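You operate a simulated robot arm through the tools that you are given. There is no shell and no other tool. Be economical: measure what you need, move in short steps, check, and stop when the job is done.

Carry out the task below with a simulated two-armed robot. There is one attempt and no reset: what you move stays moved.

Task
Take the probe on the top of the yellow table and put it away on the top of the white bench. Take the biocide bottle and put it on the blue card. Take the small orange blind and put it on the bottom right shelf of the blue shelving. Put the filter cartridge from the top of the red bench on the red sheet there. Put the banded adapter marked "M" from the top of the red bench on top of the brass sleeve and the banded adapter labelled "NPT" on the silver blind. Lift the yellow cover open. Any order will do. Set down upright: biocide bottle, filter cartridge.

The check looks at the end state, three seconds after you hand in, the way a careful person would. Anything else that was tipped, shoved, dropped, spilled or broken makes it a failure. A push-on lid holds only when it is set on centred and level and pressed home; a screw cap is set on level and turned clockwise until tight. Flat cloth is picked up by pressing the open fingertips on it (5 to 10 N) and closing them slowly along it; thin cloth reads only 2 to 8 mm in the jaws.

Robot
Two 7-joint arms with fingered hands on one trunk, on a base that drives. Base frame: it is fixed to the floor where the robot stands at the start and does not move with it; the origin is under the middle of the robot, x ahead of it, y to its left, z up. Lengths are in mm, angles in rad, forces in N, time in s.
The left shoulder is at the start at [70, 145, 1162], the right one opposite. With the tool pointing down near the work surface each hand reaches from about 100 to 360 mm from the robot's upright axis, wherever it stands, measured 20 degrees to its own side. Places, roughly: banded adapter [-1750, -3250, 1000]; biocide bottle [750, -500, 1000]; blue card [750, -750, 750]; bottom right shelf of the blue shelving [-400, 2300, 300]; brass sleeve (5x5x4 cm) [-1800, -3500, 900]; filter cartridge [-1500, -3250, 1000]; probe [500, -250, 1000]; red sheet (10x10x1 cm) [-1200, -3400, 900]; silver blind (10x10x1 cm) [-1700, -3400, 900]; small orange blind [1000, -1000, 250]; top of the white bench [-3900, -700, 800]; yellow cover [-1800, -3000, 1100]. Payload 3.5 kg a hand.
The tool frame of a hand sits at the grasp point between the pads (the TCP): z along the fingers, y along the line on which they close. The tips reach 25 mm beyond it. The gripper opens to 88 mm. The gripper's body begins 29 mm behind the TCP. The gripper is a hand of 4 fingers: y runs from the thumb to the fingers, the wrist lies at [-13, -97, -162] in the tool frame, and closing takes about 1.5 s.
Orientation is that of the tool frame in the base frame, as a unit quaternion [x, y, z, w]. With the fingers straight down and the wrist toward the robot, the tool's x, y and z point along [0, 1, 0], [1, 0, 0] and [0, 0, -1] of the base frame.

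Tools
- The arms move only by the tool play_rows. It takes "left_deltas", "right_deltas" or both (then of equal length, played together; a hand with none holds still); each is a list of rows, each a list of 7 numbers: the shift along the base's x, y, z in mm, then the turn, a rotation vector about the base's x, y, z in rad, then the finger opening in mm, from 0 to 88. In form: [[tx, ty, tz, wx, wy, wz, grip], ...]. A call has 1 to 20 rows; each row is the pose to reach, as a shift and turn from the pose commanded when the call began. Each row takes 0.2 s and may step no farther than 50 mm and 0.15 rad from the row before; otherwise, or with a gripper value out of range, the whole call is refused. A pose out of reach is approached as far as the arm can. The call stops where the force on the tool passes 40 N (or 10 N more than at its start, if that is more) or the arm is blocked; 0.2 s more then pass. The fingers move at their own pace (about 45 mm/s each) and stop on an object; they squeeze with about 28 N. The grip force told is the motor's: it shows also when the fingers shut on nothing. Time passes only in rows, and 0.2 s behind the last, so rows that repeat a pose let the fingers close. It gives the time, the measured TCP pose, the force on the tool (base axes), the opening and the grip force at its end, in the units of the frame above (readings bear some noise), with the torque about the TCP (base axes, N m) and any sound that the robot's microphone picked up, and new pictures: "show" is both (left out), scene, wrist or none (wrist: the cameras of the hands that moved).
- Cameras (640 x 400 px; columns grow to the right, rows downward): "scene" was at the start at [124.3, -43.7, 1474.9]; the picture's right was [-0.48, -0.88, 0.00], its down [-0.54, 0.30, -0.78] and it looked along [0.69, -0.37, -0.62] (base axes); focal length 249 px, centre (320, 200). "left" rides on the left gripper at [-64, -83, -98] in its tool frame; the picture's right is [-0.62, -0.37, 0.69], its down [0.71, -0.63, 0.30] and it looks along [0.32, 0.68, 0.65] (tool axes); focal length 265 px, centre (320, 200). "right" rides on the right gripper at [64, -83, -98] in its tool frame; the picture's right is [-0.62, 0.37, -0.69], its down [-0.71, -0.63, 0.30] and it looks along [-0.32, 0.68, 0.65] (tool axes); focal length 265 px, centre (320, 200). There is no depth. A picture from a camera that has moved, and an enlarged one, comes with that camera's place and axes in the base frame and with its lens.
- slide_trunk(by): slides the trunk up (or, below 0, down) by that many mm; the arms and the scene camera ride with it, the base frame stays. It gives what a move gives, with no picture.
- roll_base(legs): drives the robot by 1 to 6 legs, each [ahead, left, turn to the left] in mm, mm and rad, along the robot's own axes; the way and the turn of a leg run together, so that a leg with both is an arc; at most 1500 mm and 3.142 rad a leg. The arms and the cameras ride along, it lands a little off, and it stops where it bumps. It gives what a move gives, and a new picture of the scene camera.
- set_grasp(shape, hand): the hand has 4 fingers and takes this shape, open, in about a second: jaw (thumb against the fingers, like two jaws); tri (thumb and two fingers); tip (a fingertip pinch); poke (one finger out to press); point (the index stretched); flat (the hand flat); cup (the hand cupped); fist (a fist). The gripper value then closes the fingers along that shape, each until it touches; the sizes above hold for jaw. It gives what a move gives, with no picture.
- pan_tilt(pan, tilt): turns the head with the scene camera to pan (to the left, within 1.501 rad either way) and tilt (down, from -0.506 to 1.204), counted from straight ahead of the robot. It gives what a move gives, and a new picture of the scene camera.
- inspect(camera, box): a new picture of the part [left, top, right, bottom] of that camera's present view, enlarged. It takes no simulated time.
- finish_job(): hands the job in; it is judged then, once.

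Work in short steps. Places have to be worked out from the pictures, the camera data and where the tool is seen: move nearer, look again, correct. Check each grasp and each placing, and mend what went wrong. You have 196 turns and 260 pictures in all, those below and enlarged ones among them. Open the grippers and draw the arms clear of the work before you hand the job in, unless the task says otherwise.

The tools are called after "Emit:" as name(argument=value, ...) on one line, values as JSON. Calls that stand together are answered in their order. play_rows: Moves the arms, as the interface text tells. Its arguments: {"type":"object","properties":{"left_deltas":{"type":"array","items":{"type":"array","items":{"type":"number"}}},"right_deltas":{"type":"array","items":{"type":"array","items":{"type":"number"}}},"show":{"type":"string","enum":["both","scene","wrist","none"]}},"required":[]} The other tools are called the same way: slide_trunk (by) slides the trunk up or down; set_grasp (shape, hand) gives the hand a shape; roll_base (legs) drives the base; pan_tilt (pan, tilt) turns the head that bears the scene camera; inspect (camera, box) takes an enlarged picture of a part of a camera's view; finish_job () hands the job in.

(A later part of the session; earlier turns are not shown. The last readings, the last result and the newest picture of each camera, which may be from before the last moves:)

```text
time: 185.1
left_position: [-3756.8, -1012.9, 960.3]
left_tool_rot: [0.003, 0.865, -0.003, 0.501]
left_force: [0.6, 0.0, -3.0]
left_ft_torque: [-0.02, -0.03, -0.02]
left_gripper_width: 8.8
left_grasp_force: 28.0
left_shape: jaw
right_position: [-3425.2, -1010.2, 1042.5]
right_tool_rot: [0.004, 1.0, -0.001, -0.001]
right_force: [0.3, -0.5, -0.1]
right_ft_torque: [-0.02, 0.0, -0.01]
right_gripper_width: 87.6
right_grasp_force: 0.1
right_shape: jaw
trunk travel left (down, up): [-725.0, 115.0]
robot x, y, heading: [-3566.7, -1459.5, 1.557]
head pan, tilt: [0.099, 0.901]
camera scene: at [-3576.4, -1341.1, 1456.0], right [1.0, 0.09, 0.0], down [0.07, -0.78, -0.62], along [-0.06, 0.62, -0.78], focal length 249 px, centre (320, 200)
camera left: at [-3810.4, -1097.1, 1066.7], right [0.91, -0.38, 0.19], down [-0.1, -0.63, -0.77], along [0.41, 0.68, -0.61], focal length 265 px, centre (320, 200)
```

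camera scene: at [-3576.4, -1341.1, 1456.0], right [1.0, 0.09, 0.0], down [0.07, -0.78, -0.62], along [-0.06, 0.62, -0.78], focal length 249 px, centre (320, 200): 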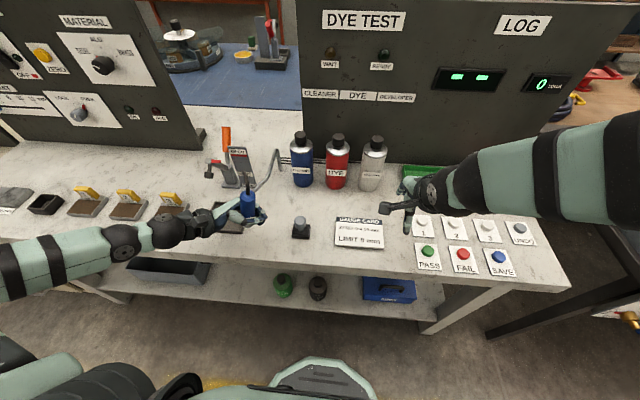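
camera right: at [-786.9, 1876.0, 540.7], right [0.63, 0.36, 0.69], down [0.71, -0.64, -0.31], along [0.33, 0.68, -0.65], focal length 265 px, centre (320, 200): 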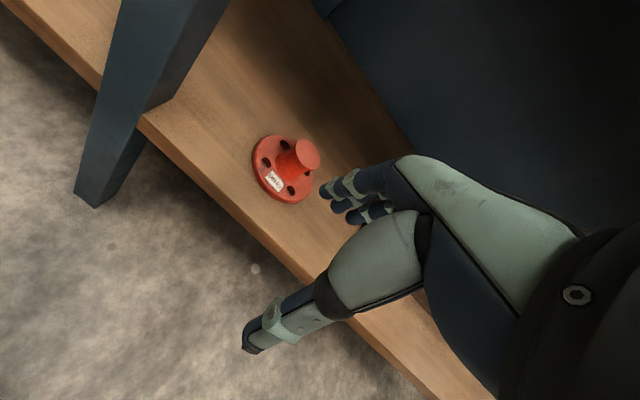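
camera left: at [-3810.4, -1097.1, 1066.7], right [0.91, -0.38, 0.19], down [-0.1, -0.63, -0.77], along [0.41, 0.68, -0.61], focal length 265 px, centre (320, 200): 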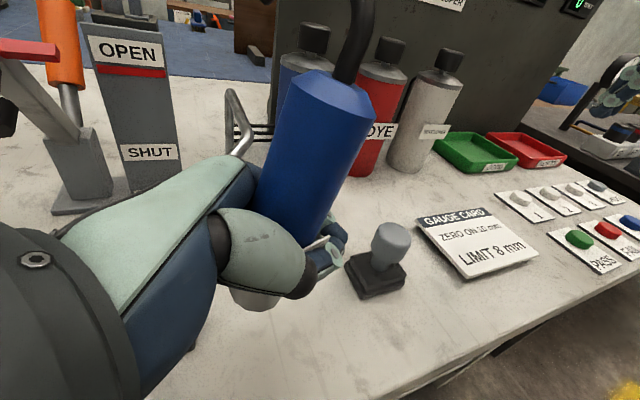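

Triangulation puts the bench top near z≈865 and the knob at (-3667,-995), so there's good clearance. I'll lower slowly.

Emit:
play_rows(left_deltas=[[0, 0, -15, 0, 0, 0, 0], [0, 0, -30, 0, 0, 0, 0], [0, 0, -40, 0, 0, 0, 0], [0, 0, -46, 0, 0, 0, 0], [0, 0, -50, 0, 0, 0, 0], [0, 0, -50, 0, 0, 0, 0]], show="wrist")

```text
time: 186.5
left_position: [-3757.3, -1013.3, 910.6]
left_tool_rot: [0.003, 0.866, -0.003, 0.501]
left_force: [1.1, 0.7, -1.5]
left_ft_torque: [0.02, 0.0, -0.02]
left_gripper_width: 8.7
left_grasp_force: 28.0
left_shape: jaw
right_position: [-3424.6, -1010.3, 1042.5]
right_tool_rot: [0.004, 1.0, 0.0, -0.002]
right_force: [-0.1, 0.5, 0.6]
right_ft_torque: [0.0, -0.01, 0.0]
right_gripper_width: 87.7
right_grasp_force: 0.1
right_shape: jaw
trunk travel left (down, up): [-725.0, 115.0]
robot x, y, heading: [-3569.5, -1463.2, 1.56]
head pan, tilt: [0.099, 0.901]
camera left: at [-3810.0, -1096.9, 1017.3], right [0.91, -0.38, 0.19], down [-0.1, -0.63, -0.77], along [0.41, 0.68, -0.61], focal length 265 px, centre (320, 200)
```

left: 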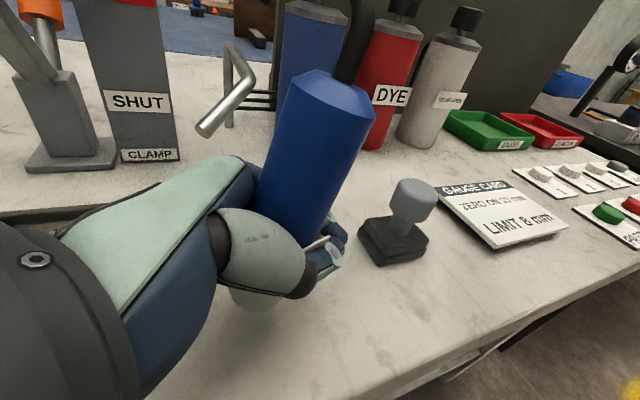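

Emit:
play_rows(left_deltas=[[0, 0, -3, 0, 0, 0, 0], [0, 0, -6, 0, 0, 0, 0], [0, 0, -9, 0, 0, 0, 0], [0, 0, -9, 0, 0, 0, 0]], show="wrist")

```text
time: 187.5
left_position: [-3756.7, -1013.4, 901.9]
left_tool_rot: [0.004, 0.865, -0.003, 0.501]
left_force: [0.6, -0.2, -2.2]
left_ft_torque: [0.03, -0.05, -0.01]
left_gripper_width: 8.6
left_grasp_force: 27.9
left_shape: jaw
right_position: [-3425.9, -1011.3, 1043.0]
right_tool_rot: [0.005, 1.0, 0.0, 0.0]
right_force: [-0.1, -0.4, -0.5]
right_ft_torque: [0.01, 0.0, -0.02]
right_gripper_width: 87.8
right_grasp_force: 0.1
right_shape: jaw
trunk travel left (down, up): [-725.0, 115.0]
robot x, y, heading: [-3566.5, -1462.9, 1.557]
head pan, tilt: [0.099, 0.901]
camera left: at [-3810.1, -1097.0, 1008.3], right [0.91, -0.38, 0.19], down [-0.1, -0.63, -0.77], along [0.41, 0.68, -0.61], focal length 265 px, centre (320, 200)
```

left: 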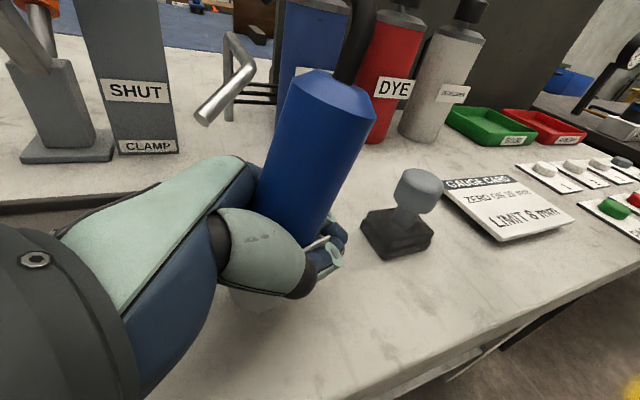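

Emit:
play_rows(left_deltas=[[0, 0, -2, 0, 0, 0, 0], [0, 0, -4, 0, 0, 0, 0], [0, 0, -6, 0, 0, 0, 0], [0, 0, -8, 0, 0, 0, 0], [0, 0, -8, 0, 0, 0, 0]], show="none")

```text
time: 188.7
left_position: [-3756.2, -1014.9, 894.3]
left_tool_rot: [0.003, 0.866, -0.002, 0.5]
left_force: [1.0, 0.3, -1.8]
left_ft_torque: [-0.01, -0.03, -0.02]
left_gripper_width: 8.5
left_grasp_force: 27.9
left_shape: jaw
right_position: [-3426.5, -1010.7, 1041.9]
right_tool_rot: [0.005, 1.0, 0.0, -0.001]
right_force: [0.7, 0.7, 0.6]
right_ft_torque: [0.02, -0.02, -0.02]
right_gripper_width: 87.7
right_grasp_force: 0.1
right_shape: jaw
trunk travel left (down, up): [-725.0, 115.0]
robot x, y, heading: [-3567.2, -1464.5, 1.559]
head pan, tilt: [0.099, 0.901]
```

Still no contact at 894; I'll keep lowering in small steps.

Emit:
play_rows(left_deltas=[[0, 0, -2, 0, 0, 0, 0], [0, 0, -4, 0, 0, 0, 0], [0, 0, -6, 0, 0, 0, 0], [0, 0, -8, 0, 0, 0, 0], [0, 0, -8, 0, 0, 0, 0]], show="wrist")

```text
time: 189.9
left_position: [-3756.7, -1014.3, 885.2]
left_tool_rot: [0.003, 0.866, -0.003, 0.501]
left_force: [-0.4, -0.1, -2.4]
left_ft_torque: [0.0, -0.06, -0.04]
left_gripper_width: 8.6
left_grasp_force: 28.3
left_shape: jaw
right_position: [-3426.2, -1010.2, 1042.9]
right_tool_rot: [0.005, 1.0, 0.001, -0.001]
right_force: [-0.6, 0.0, -0.7]
right_ft_torque: [0.02, 0.0, 0.01]
right_gripper_width: 88.0
right_grasp_force: 0.1
right_shape: jaw
trunk travel left (down, up): [-725.0, 115.0]
robot x, y, heading: [-3565.4, -1461.2, 1.566]
head pan, tilt: [0.099, 0.901]
camera left: at [-3810.5, -1097.1, 992.1], right [0.91, -0.38, 0.19], down [-0.1, -0.63, -0.77], along [0.41, 0.68, -0.61], focal length 265 px, centre (320, 200)
```

left: 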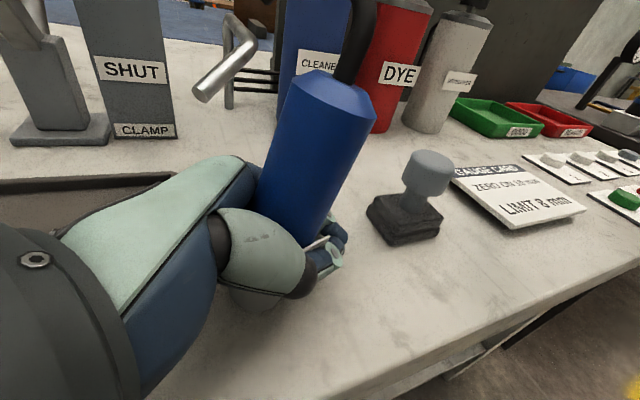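

Emit:
play_rows(left_deltas=[[0, 0, -2, 0, 0, 0, 0], [0, 0, -4, 0, 0, 0, 0], [0, 0, -6, 0, 0, 0, 0], [0, 0, -8, 0, 0, 0, 0], [0, 0, -10, 0, 0, 0, 0], [0, 0, -10, 0, 0, 0, 0]], show="none")

```text
time: 191.3
left_position: [-3753.9, -1014.2, 880.9]
left_tool_rot: [0.006, 0.864, 0.0, 0.503]
left_force: [2.4, 3.3, 23.5]
left_ft_torque: [0.01, -0.1, 0.05]
left_gripper_width: 7.8
left_grasp_force: 27.9
left_shape: jaw
right_position: [-3424.4, -1013.4, 1044.1]
right_tool_rot: [0.005, 1.0, 0.001, -0.001]
right_force: [-0.3, -0.1, -0.5]
right_ft_torque: [0.0, -0.03, -0.03]
right_gripper_width: 87.7
right_grasp_force: 0.1
right_shape: jaw
trunk travel left (down, up): [-725.0, 115.0]
robot x, y, heading: [-3568.6, -1466.1, 1.564]
head pan, tilt: [0.099, 0.901]
```

Contact at z≈882. I'll ease up 5 mm and open slowly.

Emit:
play_rows(left_deltas=[[0, 0, 5, 0, 0, 0, 0], [0, 0, 5, 0, 0, 0, 12], [0, 0, 5, 0, 0, 0, 20], [0, 0, 5, 0, 0, 0, 35], [0, 0, 5, 0, 0, 0, 50], [0, 0, 5, 0, 0, 0, 70], [0, 0, 5, 0, 0, 0, 88], [0, 0, 5, 0, 0, 0, 88], [0, 0, 5, 0, 0, 0, 88]])

```text
time: 193.3
left_position: [-3756.8, -1014.8, 881.6]
left_tool_rot: [0.003, 0.866, -0.004, 0.5]
left_force: [-0.4, -1.8, 3.7]
left_ft_torque: [0.16, -0.04, 0.01]
left_gripper_width: 87.9
left_grasp_force: 0.1
left_shape: jaw
right_position: [-3425.5, -1011.7, 1042.4]
right_tool_rot: [0.004, 1.0, 0.001, -0.002]
right_force: [0.1, -0.7, 0.4]
right_ft_torque: [0.01, 0.01, 0.01]
right_gripper_width: 87.6
right_grasp_force: 0.1
right_shape: jaw
trunk travel left (down, up): [-725.0, 115.0]
robot x, y, heading: [-3568.5, -1466.8, 1.568]
head pan, tilt: [0.099, 0.901]
camera scene: at [-3576.1, -1342.3, 1456.1], right [1.0, 0.09, 0.0], down [0.07, -0.78, -0.62], along [-0.06, 0.62, -0.78], focal length 249 px, centre (320, 200)
camera left: at [-3809.8, -1098.1, 987.1], right [0.91, -0.38, 0.19], down [-0.1, -0.63, -0.77], along [0.41, 0.68, -0.61], focal length 265 px, centre (320, 200)
```

scene: 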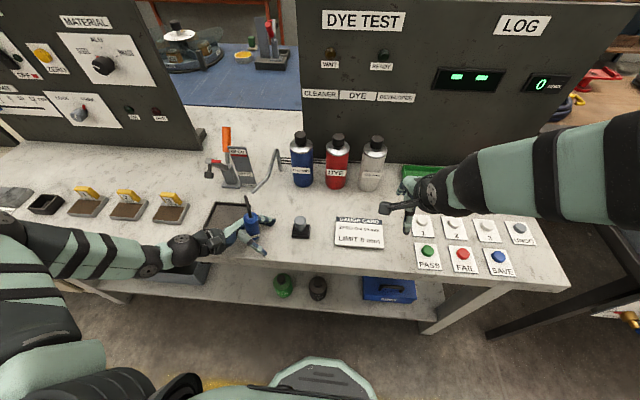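
left: 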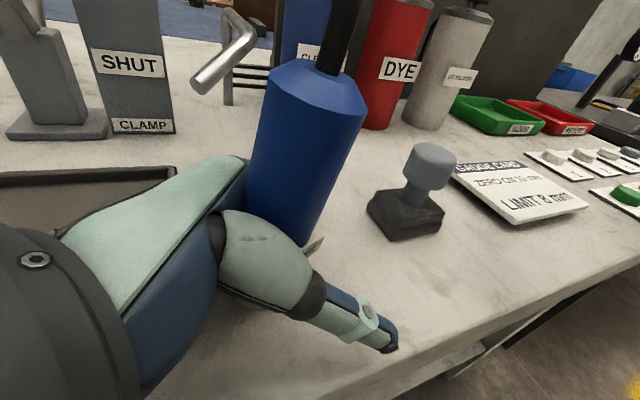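

The probe stands upright. I'll withdraw along the approach axis.

Emit:
play_rows(left_deltas=[[-12, 0, 7, 0, 0, 0, 88], [-28, 0, 16, 0, 0, 0, 88], [-55, 0, 32, 0, 0, 0, 88], [-85, 0, 50, 0, 0, 0, 88], [-105, -10, 75, 0, 0, 0, 88], [-115, -40, 110, 0, 0, 0, 88], [-115, -80, 140, 0, 0, 0, 88], [-115, -120, 165, 0, 0, 0, 88], [-115, -165, 180, 0, 0, 0, 88], [-115, -165, 180, 0, 0, 0, 88]])

Emit:
inspect(camera="scene", box=[190, 150, 340, 270])

```text
time: 195.5
left_position: [-3872.0, -1179.0, 1060.5]
left_tool_rot: [0.003, 0.865, -0.003, 0.501]
left_force: [-0.2, -0.5, 0.4]
left_ft_torque: [0.0, 0.03, -0.01]
left_gripper_width: 87.6
left_grasp_force: 0.1
left_shape: jaw
right_position: [-3425.2, -1011.1, 1042.4]
right_tool_rot: [0.004, 1.0, -0.001, 0.0]
right_force: [-0.3, -0.1, 0.7]
right_ft_torque: [0.02, 0.0, -0.01]
right_gripper_width: 87.5
right_grasp_force: 0.0
right_shape: jaw
trunk travel left (down, up): [-725.0, 115.0]
robot x, y, heading: [-3567.6, -1465.8, 1.563]
head pan, tilt: [0.099, 0.901]
camera scene: at [-3576.7, -1340.5, 1456.0], right [1.0, 0.09, 0.0], down [0.07, -0.78, -0.62], along [-0.06, 0.62, -0.78], focal length 249 px, centre (320, 200)
camera left: at [-3925.4, -1261.7, 1167.6], right [0.91, -0.38, 0.19], down [-0.1, -0.63, -0.77], along [0.41, 0.68, -0.61], focal length 265 px, centre (320, 200)
```

scene: 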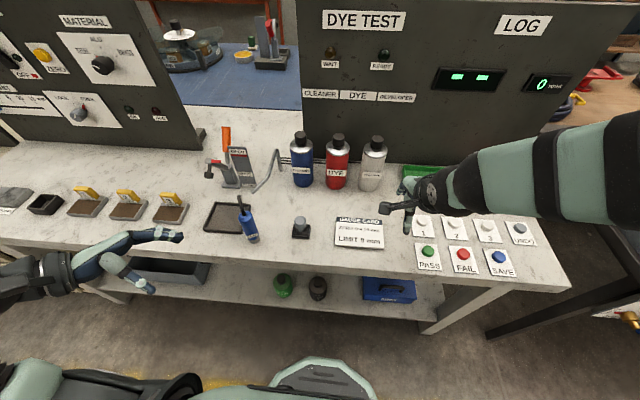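
left: 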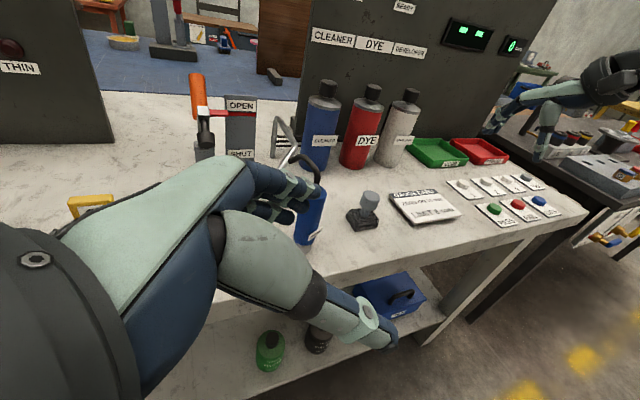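

```text
3.33 times, centred on (265, 210) of scene
camera zoom: at [-3576.7, -1340.5, 1456.0], right [1.0, 0.09, 0.0], down [0.07, -0.78, -0.62], along [-0.06, 0.62, -0.78], focal length 830 px, centre (503, 167)
```

zoom: 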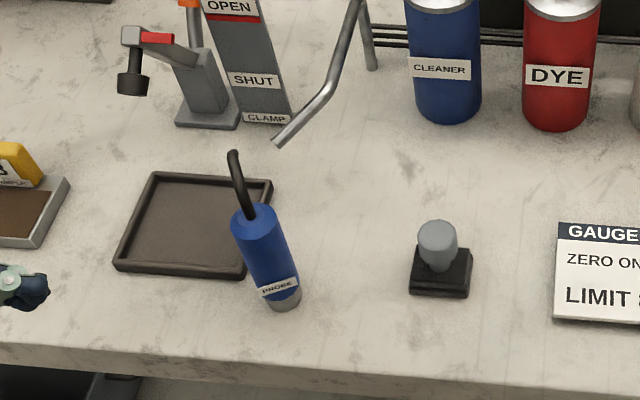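

The probe stands free on the white bench. Now to the red bench: I'll back away, turn to face south and drive toward its north side for a look.

Emit:
roll_base(legs=[[-450, 0, 0], [0, 0, -1.571], [1450, 0, 0], [0, 0, -1.571]])

Emit:
pan_tilt(pan=0.0, tilt=0.45)

```text
time: 212.6
left_position: [-1804.7, -2180.6, 1060.1]
left_tool_rot: [0.865, 0.014, -0.501, 0.007]
left_force: [-0.2, 0.1, 0.2]
left_ft_torque: [0.01, 0.01, -0.02]
left_gripper_width: 87.7
left_grasp_force: 0.0
left_shape: jaw
right_position: [-2244.6, -2365.0, 1042.0]
right_tool_rot: [1.0, 0.016, 0.001, 0.0]
right_force: [-0.1, -0.3, -0.9]
right_ft_torque: [0.01, -0.01, 0.03]
right_gripper_width: 87.8
right_grasp_force: 0.1
right_shape: jaw
trunk travel left (down, up): [-725.0, 115.0]
robot x, y, heading: [-2120.4, -1907.4, -1.542]
head pan, tilt: [0.099, 0.901]
camera scene: at [-2109.5, -2034.3, 1456.1], right [-0.99, -0.13, 0.0], down [-0.1, 0.78, -0.62], along [0.08, -0.62, -0.78], focal length 249 px, centre (320, 200)
```

scene: 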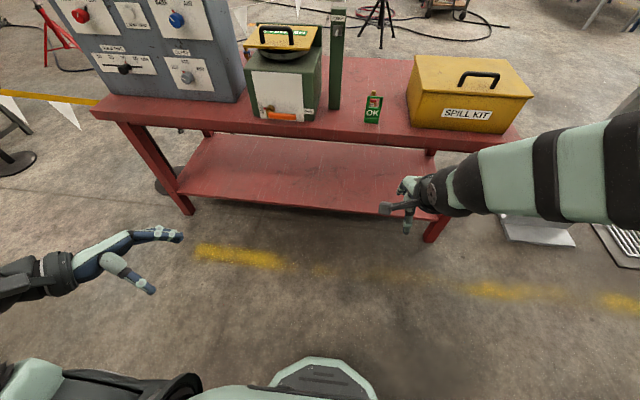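

```text
time: 213.5
left_position: [-1804.7, -2179.1, 1060.9]
left_tool_rot: [0.865, 0.014, -0.501, 0.007]
left_force: [0.3, 0.3, 0.4]
left_ft_torque: [0.01, -0.01, 0.02]
left_gripper_width: 87.6
left_grasp_force: 0.1
left_shape: jaw
right_position: [-2244.1, -2365.5, 1042.2]
right_tool_rot: [1.0, 0.015, 0.001, -0.001]
right_force: [-0.1, 0.3, 0.8]
right_ft_torque: [-0.02, 0.0, -0.01]
right_gripper_width: 87.9
right_grasp_force: 0.1
right_shape: jaw
trunk travel left (down, up): [-725.0, 115.0]
robot x, y, heading: [-2122.2, -1908.9, -1.536]
head pan, tilt: [0.0, 0.45]
camera scene: at [-2116.5, -2051.3, 1494.3], right [-1.0, -0.03, 0.0], down [-0.01, 0.44, -0.9], along [0.03, -0.9, -0.44], focal length 249 px, centre (320, 200)
```

scene: 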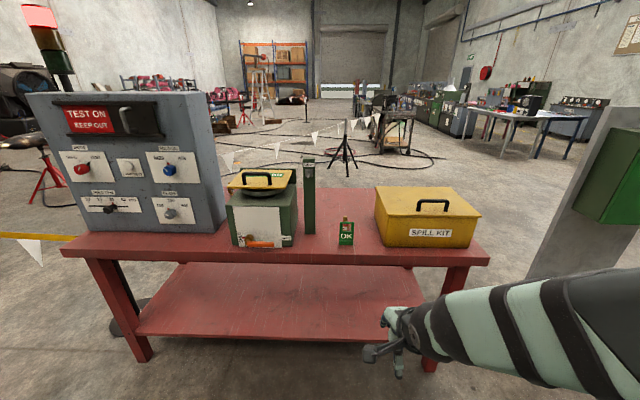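

All the small items must be hidden behind the control box, on the south side. I'll zoom in on the green unit with the yellow lid.

Emit:
inspect(camera="scene", box=[200, 140, 380, 270])

```text
3.08 times, centred on (290, 205) of scene
camera zoom: at [-2116.5, -2051.3, 1494.3], right [-1.0, -0.03, 0.0], down [-0.01, 0.44, -0.9], along [0.03, -0.9, -0.44], focal length 766 px, centre (412, 185)
```

zoom: 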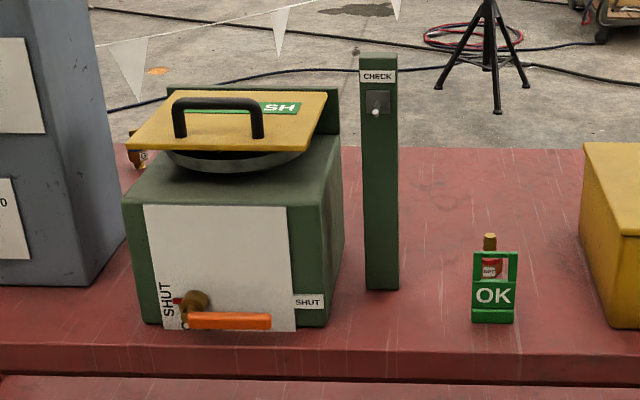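

Handle near (-1825,-3050,1110), with the hinge on its south side. The other items are south of the control box, so I need a route around the west end; I'll look right.

Emit:
pan_tilt(pan=-0.9, tilt=0.35)

Emit:
pan_tilt(pan=0.8, tilt=0.35)

```text
time: 214.7
left_position: [-1805.3, -2180.1, 1061.7]
left_tool_rot: [0.865, 0.014, -0.501, 0.008]
left_force: [0.2, 0.3, 0.8]
left_ft_torque: [0.02, -0.03, 0.02]
left_gripper_width: 87.6
left_grasp_force: 0.0
left_shape: jaw
right_position: [-2243.9, -2365.4, 1043.9]
right_tool_rot: [1.0, 0.015, 0.001, -0.001]
right_force: [-0.4, -0.3, -0.7]
right_ft_torque: [0.02, 0.0, -0.02]
right_gripper_width: 87.9
right_grasp_force: 0.1
right_shape: jaw
trunk travel left (down, up): [-725.0, 115.0]
robot x, y, heading: [-2122.4, -1906.5, -1.541]
head pan, tilt: [-0.901, 0.351]
camera scene: at [-2190.5, -2019.8, 1503.6], right [-0.65, 0.76, 0.0], down [0.26, 0.22, -0.94], along [-0.72, -0.61, -0.34], focal length 249 px, centre (320, 200)
```

scene: 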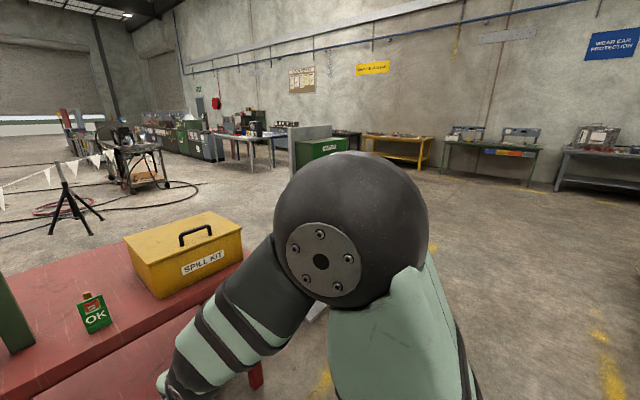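

```text
time: 216.4
left_position: [-1805.3, -2180.5, 1061.4]
left_tool_rot: [0.865, 0.013, -0.501, 0.007]
left_force: [0.0, -0.6, -0.3]
left_ft_torque: [-0.01, -0.01, -0.05]
left_gripper_width: 87.6
left_grasp_force: 0.2
left_shape: jaw
right_position: [-2244.6, -2365.6, 1043.4]
right_tool_rot: [1.0, 0.015, 0.001, 0.0]
right_force: [0.4, -0.1, 0.2]
right_ft_torque: [-0.03, -0.01, -0.03]
right_gripper_width: 87.7
right_grasp_force: 0.1
right_shape: jaw
trunk travel left (down, up): [-725.0, 115.0]
robot x, y, heading: [-2120.3, -1904.8, -1.537]
head pan, tilt: [0.799, 0.351]
camera scene: at [-2050.8, -2022.4, 1503.6], right [-0.67, -0.74, 0.0], down [-0.25, 0.23, -0.94], along [0.69, -0.63, -0.34], focal length 249 px, centre (320, 200)
```

scene: 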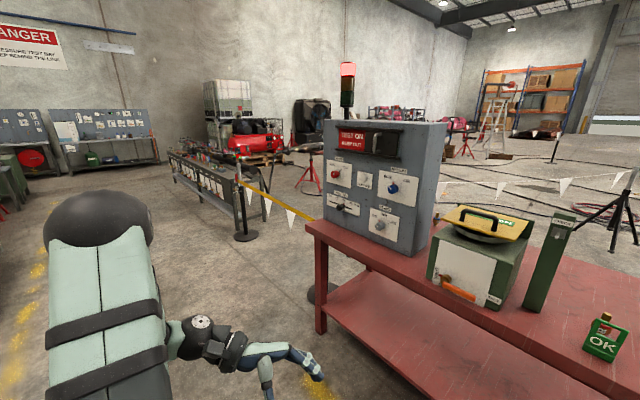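

South of the bench is open floor. I'll move west to see the gap between the bench end and the pillar.

Emit:
roll_base(legs=[[0, -900, -0.03]])

Emit:
pan_tilt(pan=0.0, tilt=0.5)

```text
time: 221.1
left_position: [-2707.7, -2204.4, 1060.8]
left_tool_rot: [0.866, 0.001, -0.5, -0.001]
left_force: [0.3, 0.6, 0.5]
left_ft_torque: [0.02, -0.02, -0.01]
left_gripper_width: 87.7
left_grasp_force: 0.0
left_shape: jaw
right_position: [-3152.1, -2375.2, 1042.7]
right_tool_rot: [1.0, 0.001, 0.001, 0.0]
right_force: [-0.1, -0.4, 0.5]
right_ft_torque: [-0.03, 0.02, 0.01]
right_gripper_width: 88.0
right_grasp_force: 0.0
right_shape: jaw
trunk travel left (down, up): [-725.0, 115.0]
robot x, y, heading: [-3016.4, -1922.7, -1.571]
head pan, tilt: [0.799, 0.351]
camera scene: at [-2948.3, -2039.4, 1503.6], right [-0.7, -0.72, 0.0], down [-0.25, 0.24, -0.94], along [0.67, -0.65, -0.34], focal length 249 px, centre (320, 200)
```

scene: 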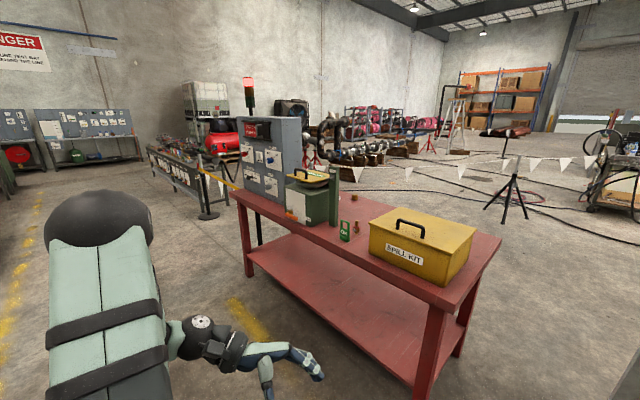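

```text
time: 222.3
left_position: [-2707.0, -2205.5, 1060.9]
left_tool_rot: [0.866, 0.001, -0.501, -0.001]
left_force: [-0.6, 0.2, -0.6]
left_ft_torque: [-0.02, 0.02, 0.01]
left_gripper_width: 87.8
left_grasp_force: 0.1
left_shape: jaw
right_position: [-3152.1, -2376.5, 1042.9]
right_tool_rot: [1.0, 0.001, 0.0, 0.0]
right_force: [-0.5, 0.6, -0.1]
right_ft_torque: [-0.01, 0.02, -0.02]
right_gripper_width: 87.8
right_grasp_force: 0.0
right_shape: jaw
trunk travel left (down, up): [-725.0, 115.0]
robot x, y, heading: [-3013.5, -1919.4, -1.567]
head pan, tilt: [0.0, 0.499]
camera scene: at [-3015.4, -2065.6, 1489.9], right [-1.0, 0.0, 0.0], down [0.0, 0.48, -0.88], along [0.0, -0.88, -0.48], focal length 249 px, centre (320, 200)
```

scene: 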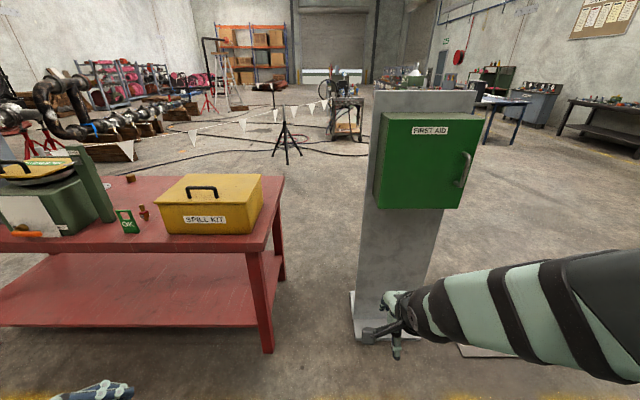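

The gap at the pillar is too narrow, so I'll loop west around the traffic cone (about x -4560), then come back along the bench's south side.

Emit:
roll_base(legs=[[0, -1300, 0], [0, -900, 0]])

Emit:
pan_tilt(pan=0.15, tilt=0.45)

```text
time: 233.1
left_position: [-4905.1, -2206.3, 1061.8]
left_tool_rot: [0.866, -0.001, -0.501, -0.001]
left_force: [0.0, 0.5, 0.5]
left_ft_torque: [0.01, 0.02, 0.0]
left_gripper_width: 87.9
left_grasp_force: 0.0
left_shape: jaw
right_position: [-5349.7, -2377.0, 1043.8]
right_tool_rot: [1.0, -0.002, 0.001, 0.0]
right_force: [0.6, -0.1, 1.1]
right_ft_torque: [0.05, 0.0, 0.01]
right_gripper_width: 88.1
right_grasp_force: 0.1
right_shape: jaw
trunk travel left (down, up): [-725.0, 115.0]
robot x, y, heading: [-5214.2, -1926.7, -1.576]
head pan, tilt: [0.0, 0.499]
camera scene: at [-5212.2, -2066.7, 1489.9], right [-1.0, 0.0, 0.0], down [0.0, 0.48, -0.88], along [0.0, -0.88, -0.48], focal length 249 px, centre (320, 200)
```

scene: 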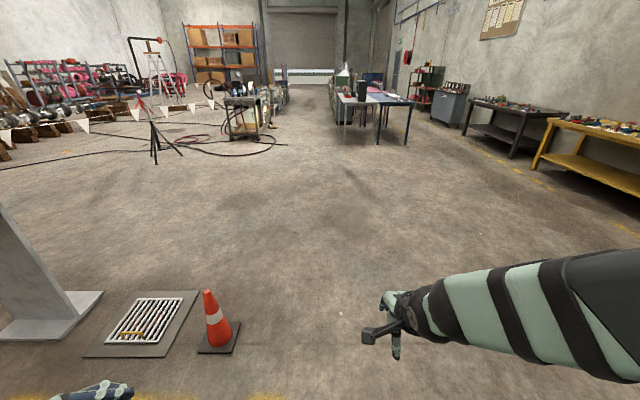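

```text
time: 233.8
left_position: [-4906.0, -2207.7, 1061.4]
left_tool_rot: [0.865, -0.001, -0.501, -0.001]
left_force: [0.1, -0.6, 0.0]
left_ft_torque: [0.03, 0.0, 0.0]
left_gripper_width: 87.4
left_grasp_force: 0.0
left_shape: jaw
right_position: [-5350.8, -2377.2, 1042.8]
right_tool_rot: [1.0, -0.002, 0.001, 0.0]
right_force: [-1.0, -1.3, 0.1]
right_ft_torque: [-0.01, 0.01, 0.01]
right_gripper_width: 87.7
right_grasp_force: 0.0
right_shape: jaw
trunk travel left (down, up): [-725.0, 115.0]
robot x, y, heading: [-5210.8, -1922.3, -1.574]
head pan, tilt: [0.15, 0.45]
camera scene: at [-5199.4, -2066.7, 1494.4], right [-0.99, -0.15, 0.0], down [-0.06, 0.43, -0.9], along [0.13, -0.89, -0.44], focal length 249 px, centre (320, 200)
```

scene: 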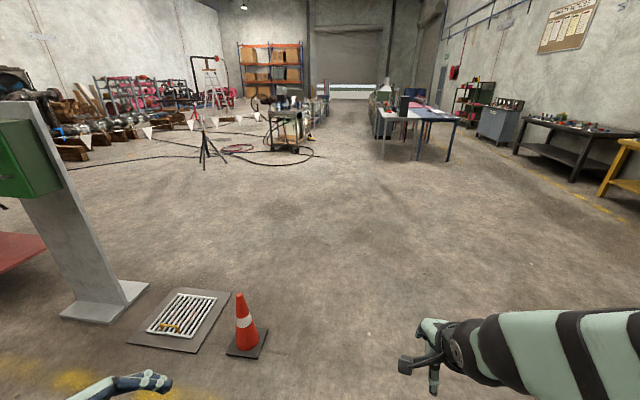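

The floor south is wide open. I'll drive south past the cone, then east, then turn to face north toward the bench's south side.

Emit:
roll_base(legs=[[1200, 0, 0], [1100, 0, 0], [0, 1500, 0], [0, 1500, 0], [0, 0, 1.571], [0, 0, 1.571]])

Emit:
pan_tilt(pan=-0.3, tilt=0.55)

```text
time: 266.9
left_position: [-2515.9, -3955.3, 1060.2]
left_tool_rot: [-0.003, 0.865, 0.001, 0.501]
left_force: [0.6, -0.5, -0.2]
left_ft_torque: [-0.03, 0.03, 0.02]
left_gripper_width: 87.8
left_grasp_force: 0.0
left_shape: jaw
right_position: [-2070.5, -3781.1, 1042.8]
right_tool_rot: [-0.002, 1.0, -0.001, -0.001]
right_force: [0.7, 0.4, 0.2]
right_ft_torque: [0.0, -0.01, 0.02]
right_gripper_width: 87.6
right_grasp_force: 0.1
right_shape: jaw
trunk travel left (down, up): [-725.0, 115.0]
robot x, y, heading: [-2207.2, -4237.9, 1.574]
head pan, tilt: [0.15, 0.45]
camera scene: at [-2223.9, -4097.5, 1494.4], right [0.99, 0.15, 0.0], down [0.07, -0.43, -0.9], along [-0.14, 0.89, -0.44], focal length 249 px, centre (320, 200)
```

scene: 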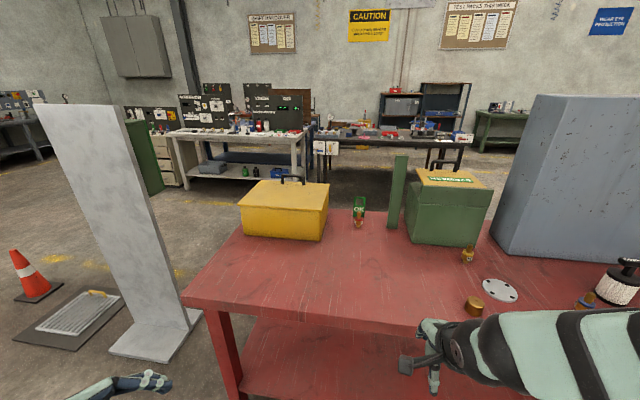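

```text
time: 267.8
left_position: [-2515.8, -3954.8, 1061.6]
left_tool_rot: [-0.003, 0.866, 0.0, 0.501]
left_force: [0.3, 0.1, 0.8]
left_ft_torque: [-0.01, -0.01, 0.01]
left_gripper_width: 87.6
left_grasp_force: 0.1
left_shape: jaw
right_position: [-2071.3, -3780.5, 1042.7]
right_tool_rot: [-0.003, 1.0, 0.0, 0.0]
right_force: [0.6, -0.4, -0.1]
right_ft_torque: [-0.01, 0.03, 0.01]
right_gripper_width: 87.9
right_grasp_force: 0.0
right_shape: jaw
trunk travel left (down, up): [-725.0, 115.0]
robot x, y, heading: [-2209.2, -4236.5, 1.576]
head pan, tilt: [-0.3, 0.55]
camera scene: at [-2183.8, -4102.4, 1485.4], right [0.96, -0.29, 0.0], down [-0.15, -0.5, -0.85], along [0.25, 0.82, -0.52], focal length 249 px, centre (320, 200)
```

scene: 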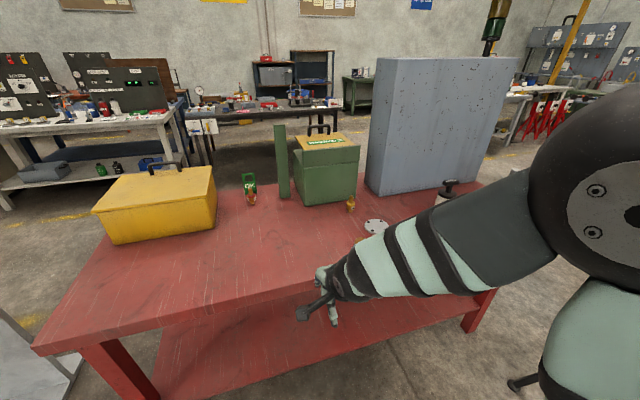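

I can now see the silver blind, brass sleeve, adapters and filter on the south half. I'll move the right arm aside and shift east to look closely.

Emit:
play_rows(right_deltas=[[40, -15, 10, 0, 0, 0, 88], [80, -30, 20, 0, 0, 0, 88], [120, -50, 30, 0, 0, 0, 88], [160, -65, 40, 0, 0, 0, 88], [200, -85, 50, 0, 0, 0, 88], [240, -100, 60, 0, 0, 0, 88], [280, -120, 60, 0, 0, 0, 88], [320, -136, 60, 0, 0, 0, 88]], show="none")

Emit:
roll_base(legs=[[0, -550, 0], [220, 0, 0]])

Emit:
pan_tilt(pan=0.0, tilt=0.75)

```text
time: 269.6
left_position: [-2513.6, -3952.8, 1063.2]
left_tool_rot: [-0.003, 0.866, 0.001, 0.5]
left_force: [0.0, 0.4, -0.3]
left_ft_torque: [0.0, 0.0, -0.03]
left_gripper_width: 87.5
left_grasp_force: 0.1
left_shape: jaw
right_position: [-1768.6, -3807.4, 1084.6]
right_tool_rot: [-0.002, 1.0, 0.001, -0.002]
right_force: [0.8, 0.3, -1.0]
right_ft_torque: [-0.02, 0.02, 0.01]
right_gripper_width: 87.9
right_grasp_force: 0.0
right_shape: jaw
right hand out of reach, approached as far as the arm can: row 5, 6, 7, 8
trunk travel left (down, up): [-725.0, 115.0]
robot x, y, heading: [-2205.8, -4235.8, 1.575]
head pan, tilt: [-0.3, 0.55]
```

```text
time: 274.1
left_position: [-1966.3, -3731.0, 1061.9]
left_tool_rot: [-0.004, 0.866, 0.002, 0.5]
left_force: [0.1, -0.2, 0.3]
left_ft_torque: [-0.02, -0.02, 0.0]
left_gripper_width: 87.4
left_grasp_force: 0.0
left_shape: jaw
right_position: [-1220.7, -3582.0, 1086.4]
right_tool_rot: [-0.004, 1.0, 0.001, 0.0]
right_force: [-0.4, 0.3, 0.4]
right_ft_torque: [-0.03, 0.02, 0.01]
right_gripper_width: 87.6
right_grasp_force: 0.1
right_shape: jaw
trunk travel left (down, up): [-725.0, 115.0]
robot x, y, heading: [-1658.9, -4010.6, 1.577]
head pan, tilt: [-0.3, 0.55]
camera scene: at [-1634.2, -3877.7, 1485.5], right [0.96, -0.29, 0.0], down [-0.15, -0.5, -0.85], along [0.25, 0.82, -0.52], focal length 249 px, centre (320, 200)
```

scene: 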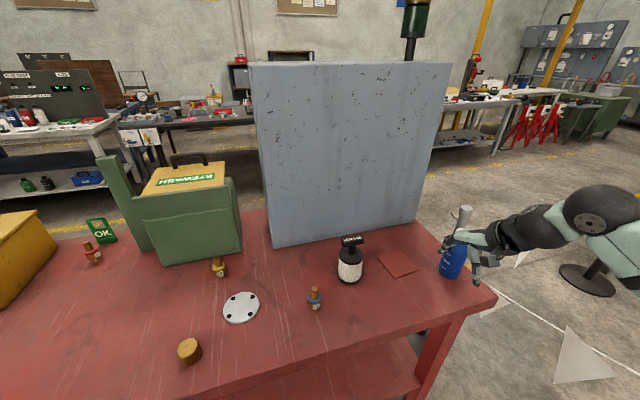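

```text
time: 274.9
left_position: [-1965.8, -3729.4, 1060.4]
left_tool_rot: [-0.005, 0.865, 0.001, 0.501]
left_force: [-0.2, -0.9, -0.1]
left_ft_torque: [0.01, 0.02, 0.0]
left_gripper_width: 87.8
left_grasp_force: 0.1
left_shape: jaw
right_position: [-1220.5, -3580.4, 1086.1]
right_tool_rot: [-0.005, 1.0, 0.0, -0.001]
right_force: [-0.5, 0.2, -0.4]
right_ft_torque: [0.0, 0.02, 0.01]
right_gripper_width: 87.8
right_grasp_force: 0.1
right_shape: jaw
trunk travel left (down, up): [-725.0, 115.0]
robot x, y, heading: [-1657.5, -4008.2, 1.576]
head pan, tilt: [0.0, 0.75]
camera scene: at [-1660.7, -3879.2, 1468.0], right [1.0, 0.01, 0.0], down [0.01, -0.68, -0.73], along [-0.01, 0.73, -0.68], focal length 249 px, centre (320, 200)
```

scene: 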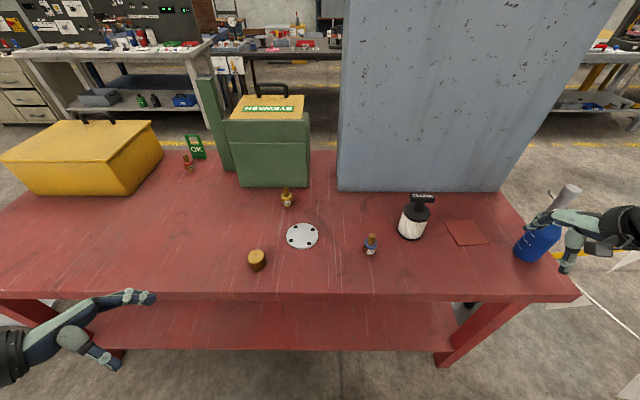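

I'll zoom in on the adapters, sleeve and filter to read the labels.

Emit:
inspect(camera="scene", box=[240, 170, 400, 280])

Emit:
inspect(camera="scene", box=[340, 180, 500, 280])

Emit:
inspect(camera="scene", box=[150, 70, 330, 220])

```text
3.64 times, centred on (320, 225) of scene
camera zoom: at [-1660.7, -3879.2, 1468.0], right [1.0, 0.01, 0.0], down [0.01, -0.68, -0.73], along [-0.01, 0.73, -0.68], focal length 906 px, centre (320, 109)
```

zoom: 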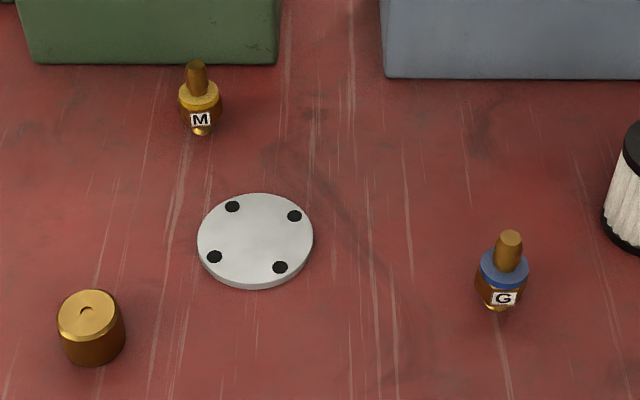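

```text
4.00 times, centred on (420, 230) of scene
camera zoom: at [-1660.7, -3879.2, 1468.0], right [1.0, 0.01, 0.0], down [0.01, -0.68, -0.73], along [-0.01, 0.73, -0.68], focal length 996 px, centre (-80, 80)
```

zoom: 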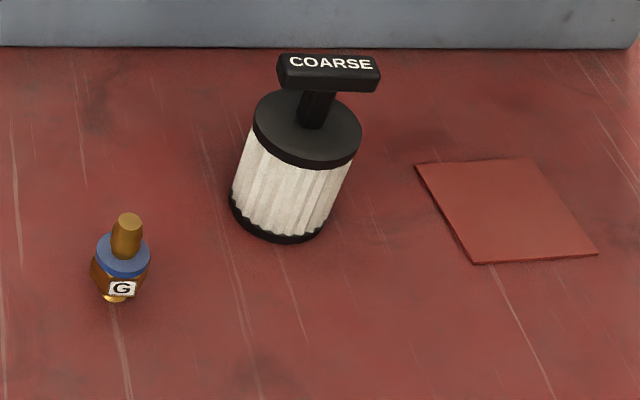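

```text
2.67 times, centred on (240, 145) of scene
camera zoom: at [-1660.7, -3879.2, 1468.0], right [1.0, 0.01, 0.0], down [0.01, -0.68, -0.73], along [-0.01, 0.73, -0.68], focal length 664 px, centre (533, 347)
```

zoom: 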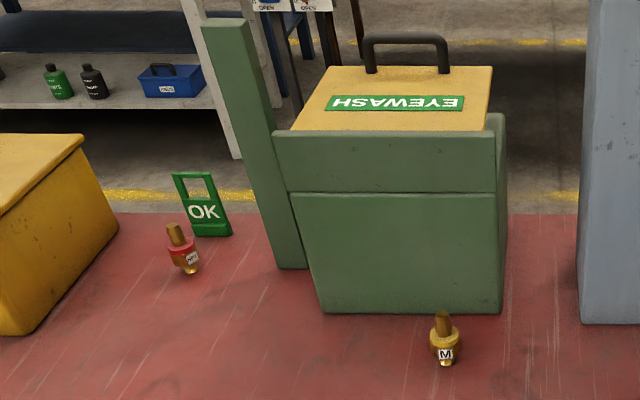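

The adapters are clear: M (yellow band) at about (-1782,-3271), G is a decoy, and the red-banded one by the OK tag should be NPT. I'll shift to line up the right hand with M and the sleeve.

Emit:
roll_base(legs=[[0, 290, 0], [190, 0, 0]])

Emit:
inspect(camera="left", box=[200, 50, 440, 200])

```text
time: 278.1
left_position: [-2259.6, -3543.8, 1060.9]
left_tool_rot: [-0.003, 0.865, 0.002, 0.501]
left_force: [-0.3, -0.7, 0.4]
left_ft_torque: [0.03, 0.01, 0.0]
left_gripper_width: 87.8
left_grasp_force: 0.1
left_shape: jaw
right_position: [-1515.3, -3394.5, 1086.1]
right_tool_rot: [-0.005, 1.0, 0.001, -0.001]
right_force: [-1.0, -1.1, 0.8]
right_ft_torque: [0.01, 0.0, -0.06]
right_gripper_width: 87.9
right_grasp_force: 0.0
right_shape: jaw
trunk travel left (down, up): [-725.0, 115.0]
robot x, y, heading: [-1954.3, -3821.8, 1.579]
head pan, tilt: [0.0, 0.75]
camera scene: at [-1952.9, -3693.7, 1468.2], right [1.0, 0.01, 0.0], down [0.01, -0.68, -0.73], along [-0.01, 0.73, -0.68], focal length 249 px, centre (320, 200)
```

scene: 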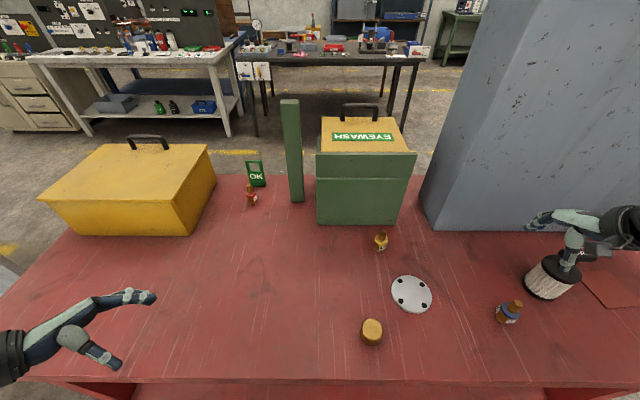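

```text
2.67 times, centred on (320, 125) of left
camera zoom: at [-2310.7, -3628.2, 1167.8], right [0.91, -0.36, 0.19], down [-0.09, -0.63, -0.77], along [0.4, 0.69, -0.61], focal length 708 px, centre (320, 400)
```

zoom: 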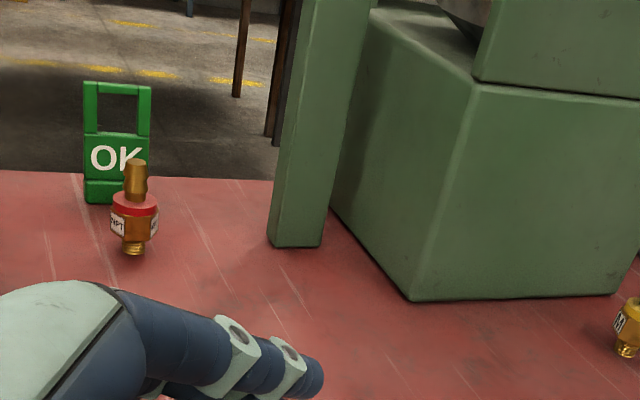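

M is triangulated at (-1783,-3266) with the bench top at about z 870, and NPT is confirmed by its label. I'll move the right hand (pointing down) above M.

Emit:
play_rows(right_deltas=[[-48, 0, 0, 0, 0, 0, 88], [-96, 0, 0, 0, 0, 0, 88], [-144, 0, 0, 0, 0, 0, 88], [-192, 5, 0, 0, 0, 0, 88], [-235, 20, -10, 0, 0, 0, 88], [-265, 50, -20, 0, 0, 0, 88], [-268, 90, -35, 0, 0, 0, 88], [-268, 125, -55, 0, 0, 0, 88], [-268, 128, -80, 0, 0, 0, 88], [-268, 128, -80, 0, 0, 0, 88]])

```text
time: 280.3
left_position: [-2259.4, -3541.9, 1061.0]
left_tool_rot: [-0.004, 0.866, 0.002, 0.501]
left_force: [-1.0, 0.7, 0.0]
left_ft_torque: [0.0, 0.03, -0.05]
left_gripper_width: 87.6
left_grasp_force: 0.2
left_shape: jaw
right_position: [-1780.0, -3265.2, 1006.1]
right_tool_rot: [-0.005, 1.0, 0.001, 0.0]
right_force: [0.0, -0.3, -0.3]
right_ft_torque: [0.0, 0.02, 0.01]
right_gripper_width: 87.6
right_grasp_force: 0.1
right_shape: jaw
trunk travel left (down, up): [-725.0, 115.0]
robot x, y, heading: [-1948.6, -3820.5, 1.581]
head pan, tilt: [0.0, 0.75]
camera scene: at [-1952.9, -3692.5, 1468.0], right [1.0, 0.01, 0.0], down [0.01, -0.68, -0.73], along [-0.01, 0.73, -0.68], focal length 249 px, centre (320, 200)
camera right: at [-1845.0, -3349.6, 1103.6], right [0.62, 0.37, 0.69], down [0.72, -0.62, -0.31], along [0.32, 0.69, -0.65], focal length 265 px, centre (320, 200)
```

scene: 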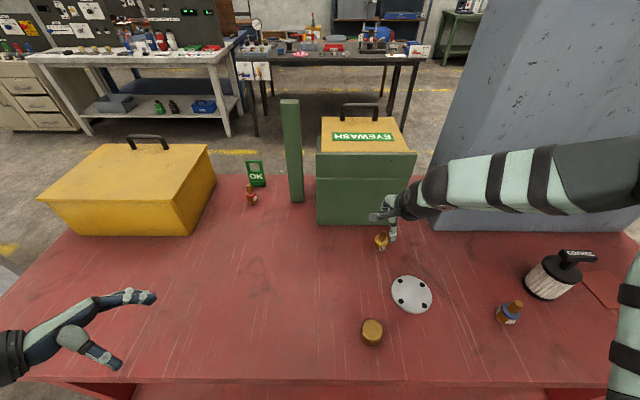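
right: 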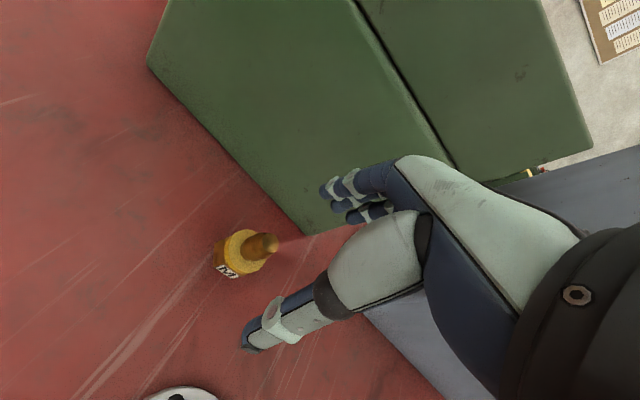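

M is nearly on the axis, needing only about (-3,+6) correction. I'll descend and close on the stem.

Emit:
play_rows(right_deltas=[[-3, 6, -25, 0, 0, 0, 88], [-3, 6, -50, 0, 0, 0, 88], [-3, 6, -72, 0, 0, 0, 88], [-3, 6, -72, 0, 0, 0, 88]], show="wrist")

```text
time: 281.3
left_position: [-2259.5, -3542.6, 1061.5]
left_tool_rot: [-0.005, 0.866, 0.002, 0.5]
left_force: [-0.4, 0.4, -0.7]
left_ft_torque: [-0.02, -0.02, -0.03]
left_gripper_width: 87.8
left_grasp_force: 0.1
left_shape: jaw
right_position: [-1784.9, -3258.8, 932.7]
right_tool_rot: [-0.003, 1.0, 0.001, -0.001]
right_force: [-0.1, -0.2, 0.2]
right_ft_torque: [-0.02, 0.0, -0.01]
right_gripper_width: 87.7
right_grasp_force: 0.0
right_shape: jaw
trunk travel left (down, up): [-725.0, 115.0]
robot x, y, heading: [-1947.7, -3823.2, 1.584]
head pan, tilt: [0.0, 0.75]
camera right: at [-1848.7, -3342.9, 1031.7], right [0.62, 0.37, 0.69], down [0.72, -0.62, -0.31], along [0.32, 0.69, -0.65], focal length 265 px, centre (320, 200)
```

right: 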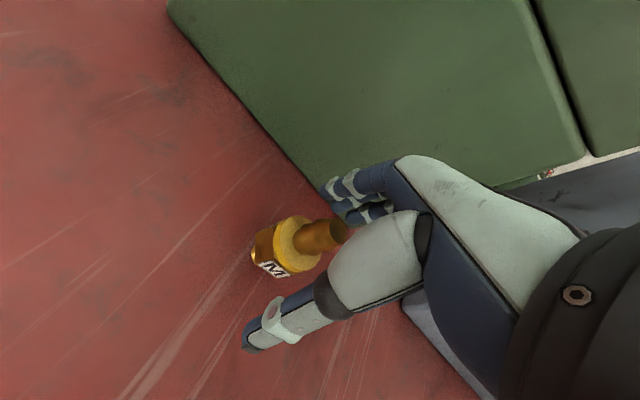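

The stem is between thumb and fingers. I'll close gently and lift.

Emit:
play_rows(right_deltas=[[-2, 3, 0, 0, 0, 0, 70], [-2, 3, 0, 0, 0, 0, 50], [-2, 3, 0, 0, 0, 0, 35], [-2, 3, 0, 0, 0, 0, 20], [-2, 3, 0, 0, 0, 0, 5], [-2, 3, 0, 0, 0, 0, 0], [-2, 3, 0, 0, 0, 0, 0], [-2, 3, 0, 0, 0, 0, 0]], show="wrist")

```text
time: 283.1
left_position: [-2259.0, -3541.5, 1061.7]
left_tool_rot: [-0.005, 0.866, 0.001, 0.5]
left_force: [1.2, -0.1, -0.5]
left_ft_torque: [-0.02, 0.02, -0.01]
left_gripper_width: 88.0
left_grasp_force: 0.0
left_shape: jaw
right_position: [-1787.5, -3255.0, 933.6]
right_tool_rot: [-0.004, 1.0, 0.0, 0.0]
right_force: [0.1, 0.5, 0.9]
right_ft_torque: [0.03, 0.02, 0.06]
right_gripper_width: 3.0
right_grasp_force: 28.0
right_shape: jaw
trunk travel left (down, up): [-725.0, 115.0]
robot x, y, heading: [-1949.9, -3822.0, 1.578]
head pan, tilt: [0.0, 0.75]
camera right: at [-1851.0, -3339.9, 1031.6], right [0.62, 0.37, 0.69], down [0.72, -0.62, -0.31], along [0.32, 0.69, -0.65], focal length 265 px, centre (320, 200)
```

right: 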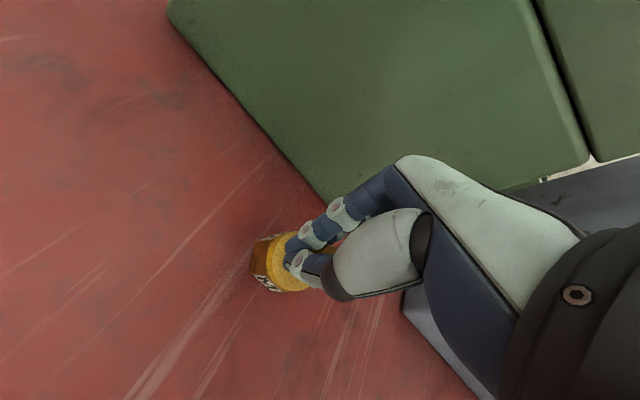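

The grip reads 28 N around the stem. I'll lift 90 mm and pull back to above the sleeve, checking on the way.

Emit:
play_rows(right_deltas=[[0, 0, 10, 0, 0, 0, 0], [0, 0, 30, 0, 0, 0, 0], [0, 0, 60, 0, 0, 0, 0], [0, 0, 90, 0, 0, 0, 0], [0, -40, 95, 0, 0, 0, 0], [-10, -80, 95, 0, 0, 0, 0], [-20, -120, 95, 0, 0, 0, 0], [-20, -120, 95, 0, 0, 0, 0]], show="wrist")

```text
time: 284.9
left_position: [-2258.4, -3542.3, 1061.5]
left_tool_rot: [-0.005, 0.865, 0.002, 0.501]
left_force: [-0.1, 0.5, 0.3]
left_ft_torque: [0.02, -0.02, 0.01]
left_gripper_width: 87.7
left_grasp_force: 0.0
left_shape: jaw
right_position: [-1806.3, -3374.9, 1028.4]
right_tool_rot: [-0.005, 1.0, 0.0, -0.001]
right_force: [-0.5, -0.7, -2.5]
right_ft_torque: [-0.04, 0.04, -0.01]
right_gripper_width: 3.1
right_grasp_force: 27.9
right_shape: jaw
trunk travel left (down, up): [-725.0, 115.0]
robot x, y, heading: [-1949.6, -3817.2, 1.582]
head pan, tilt: [0.0, 0.75]
camera right: at [-1870.4, -3458.5, 1126.3], right [0.62, 0.37, 0.69], down [0.72, -0.62, -0.31], along [0.32, 0.69, -0.65], focal length 265 px, centre (320, 200)
```

right: 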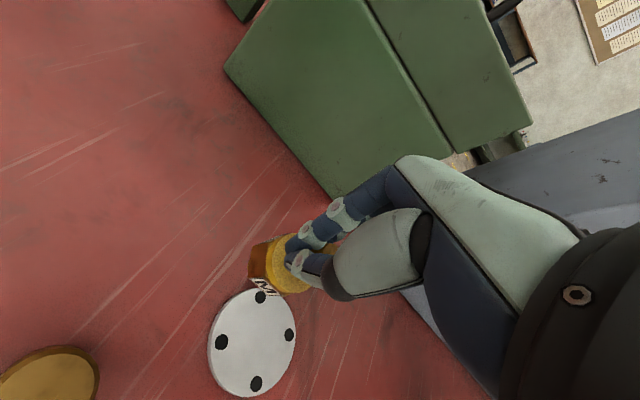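

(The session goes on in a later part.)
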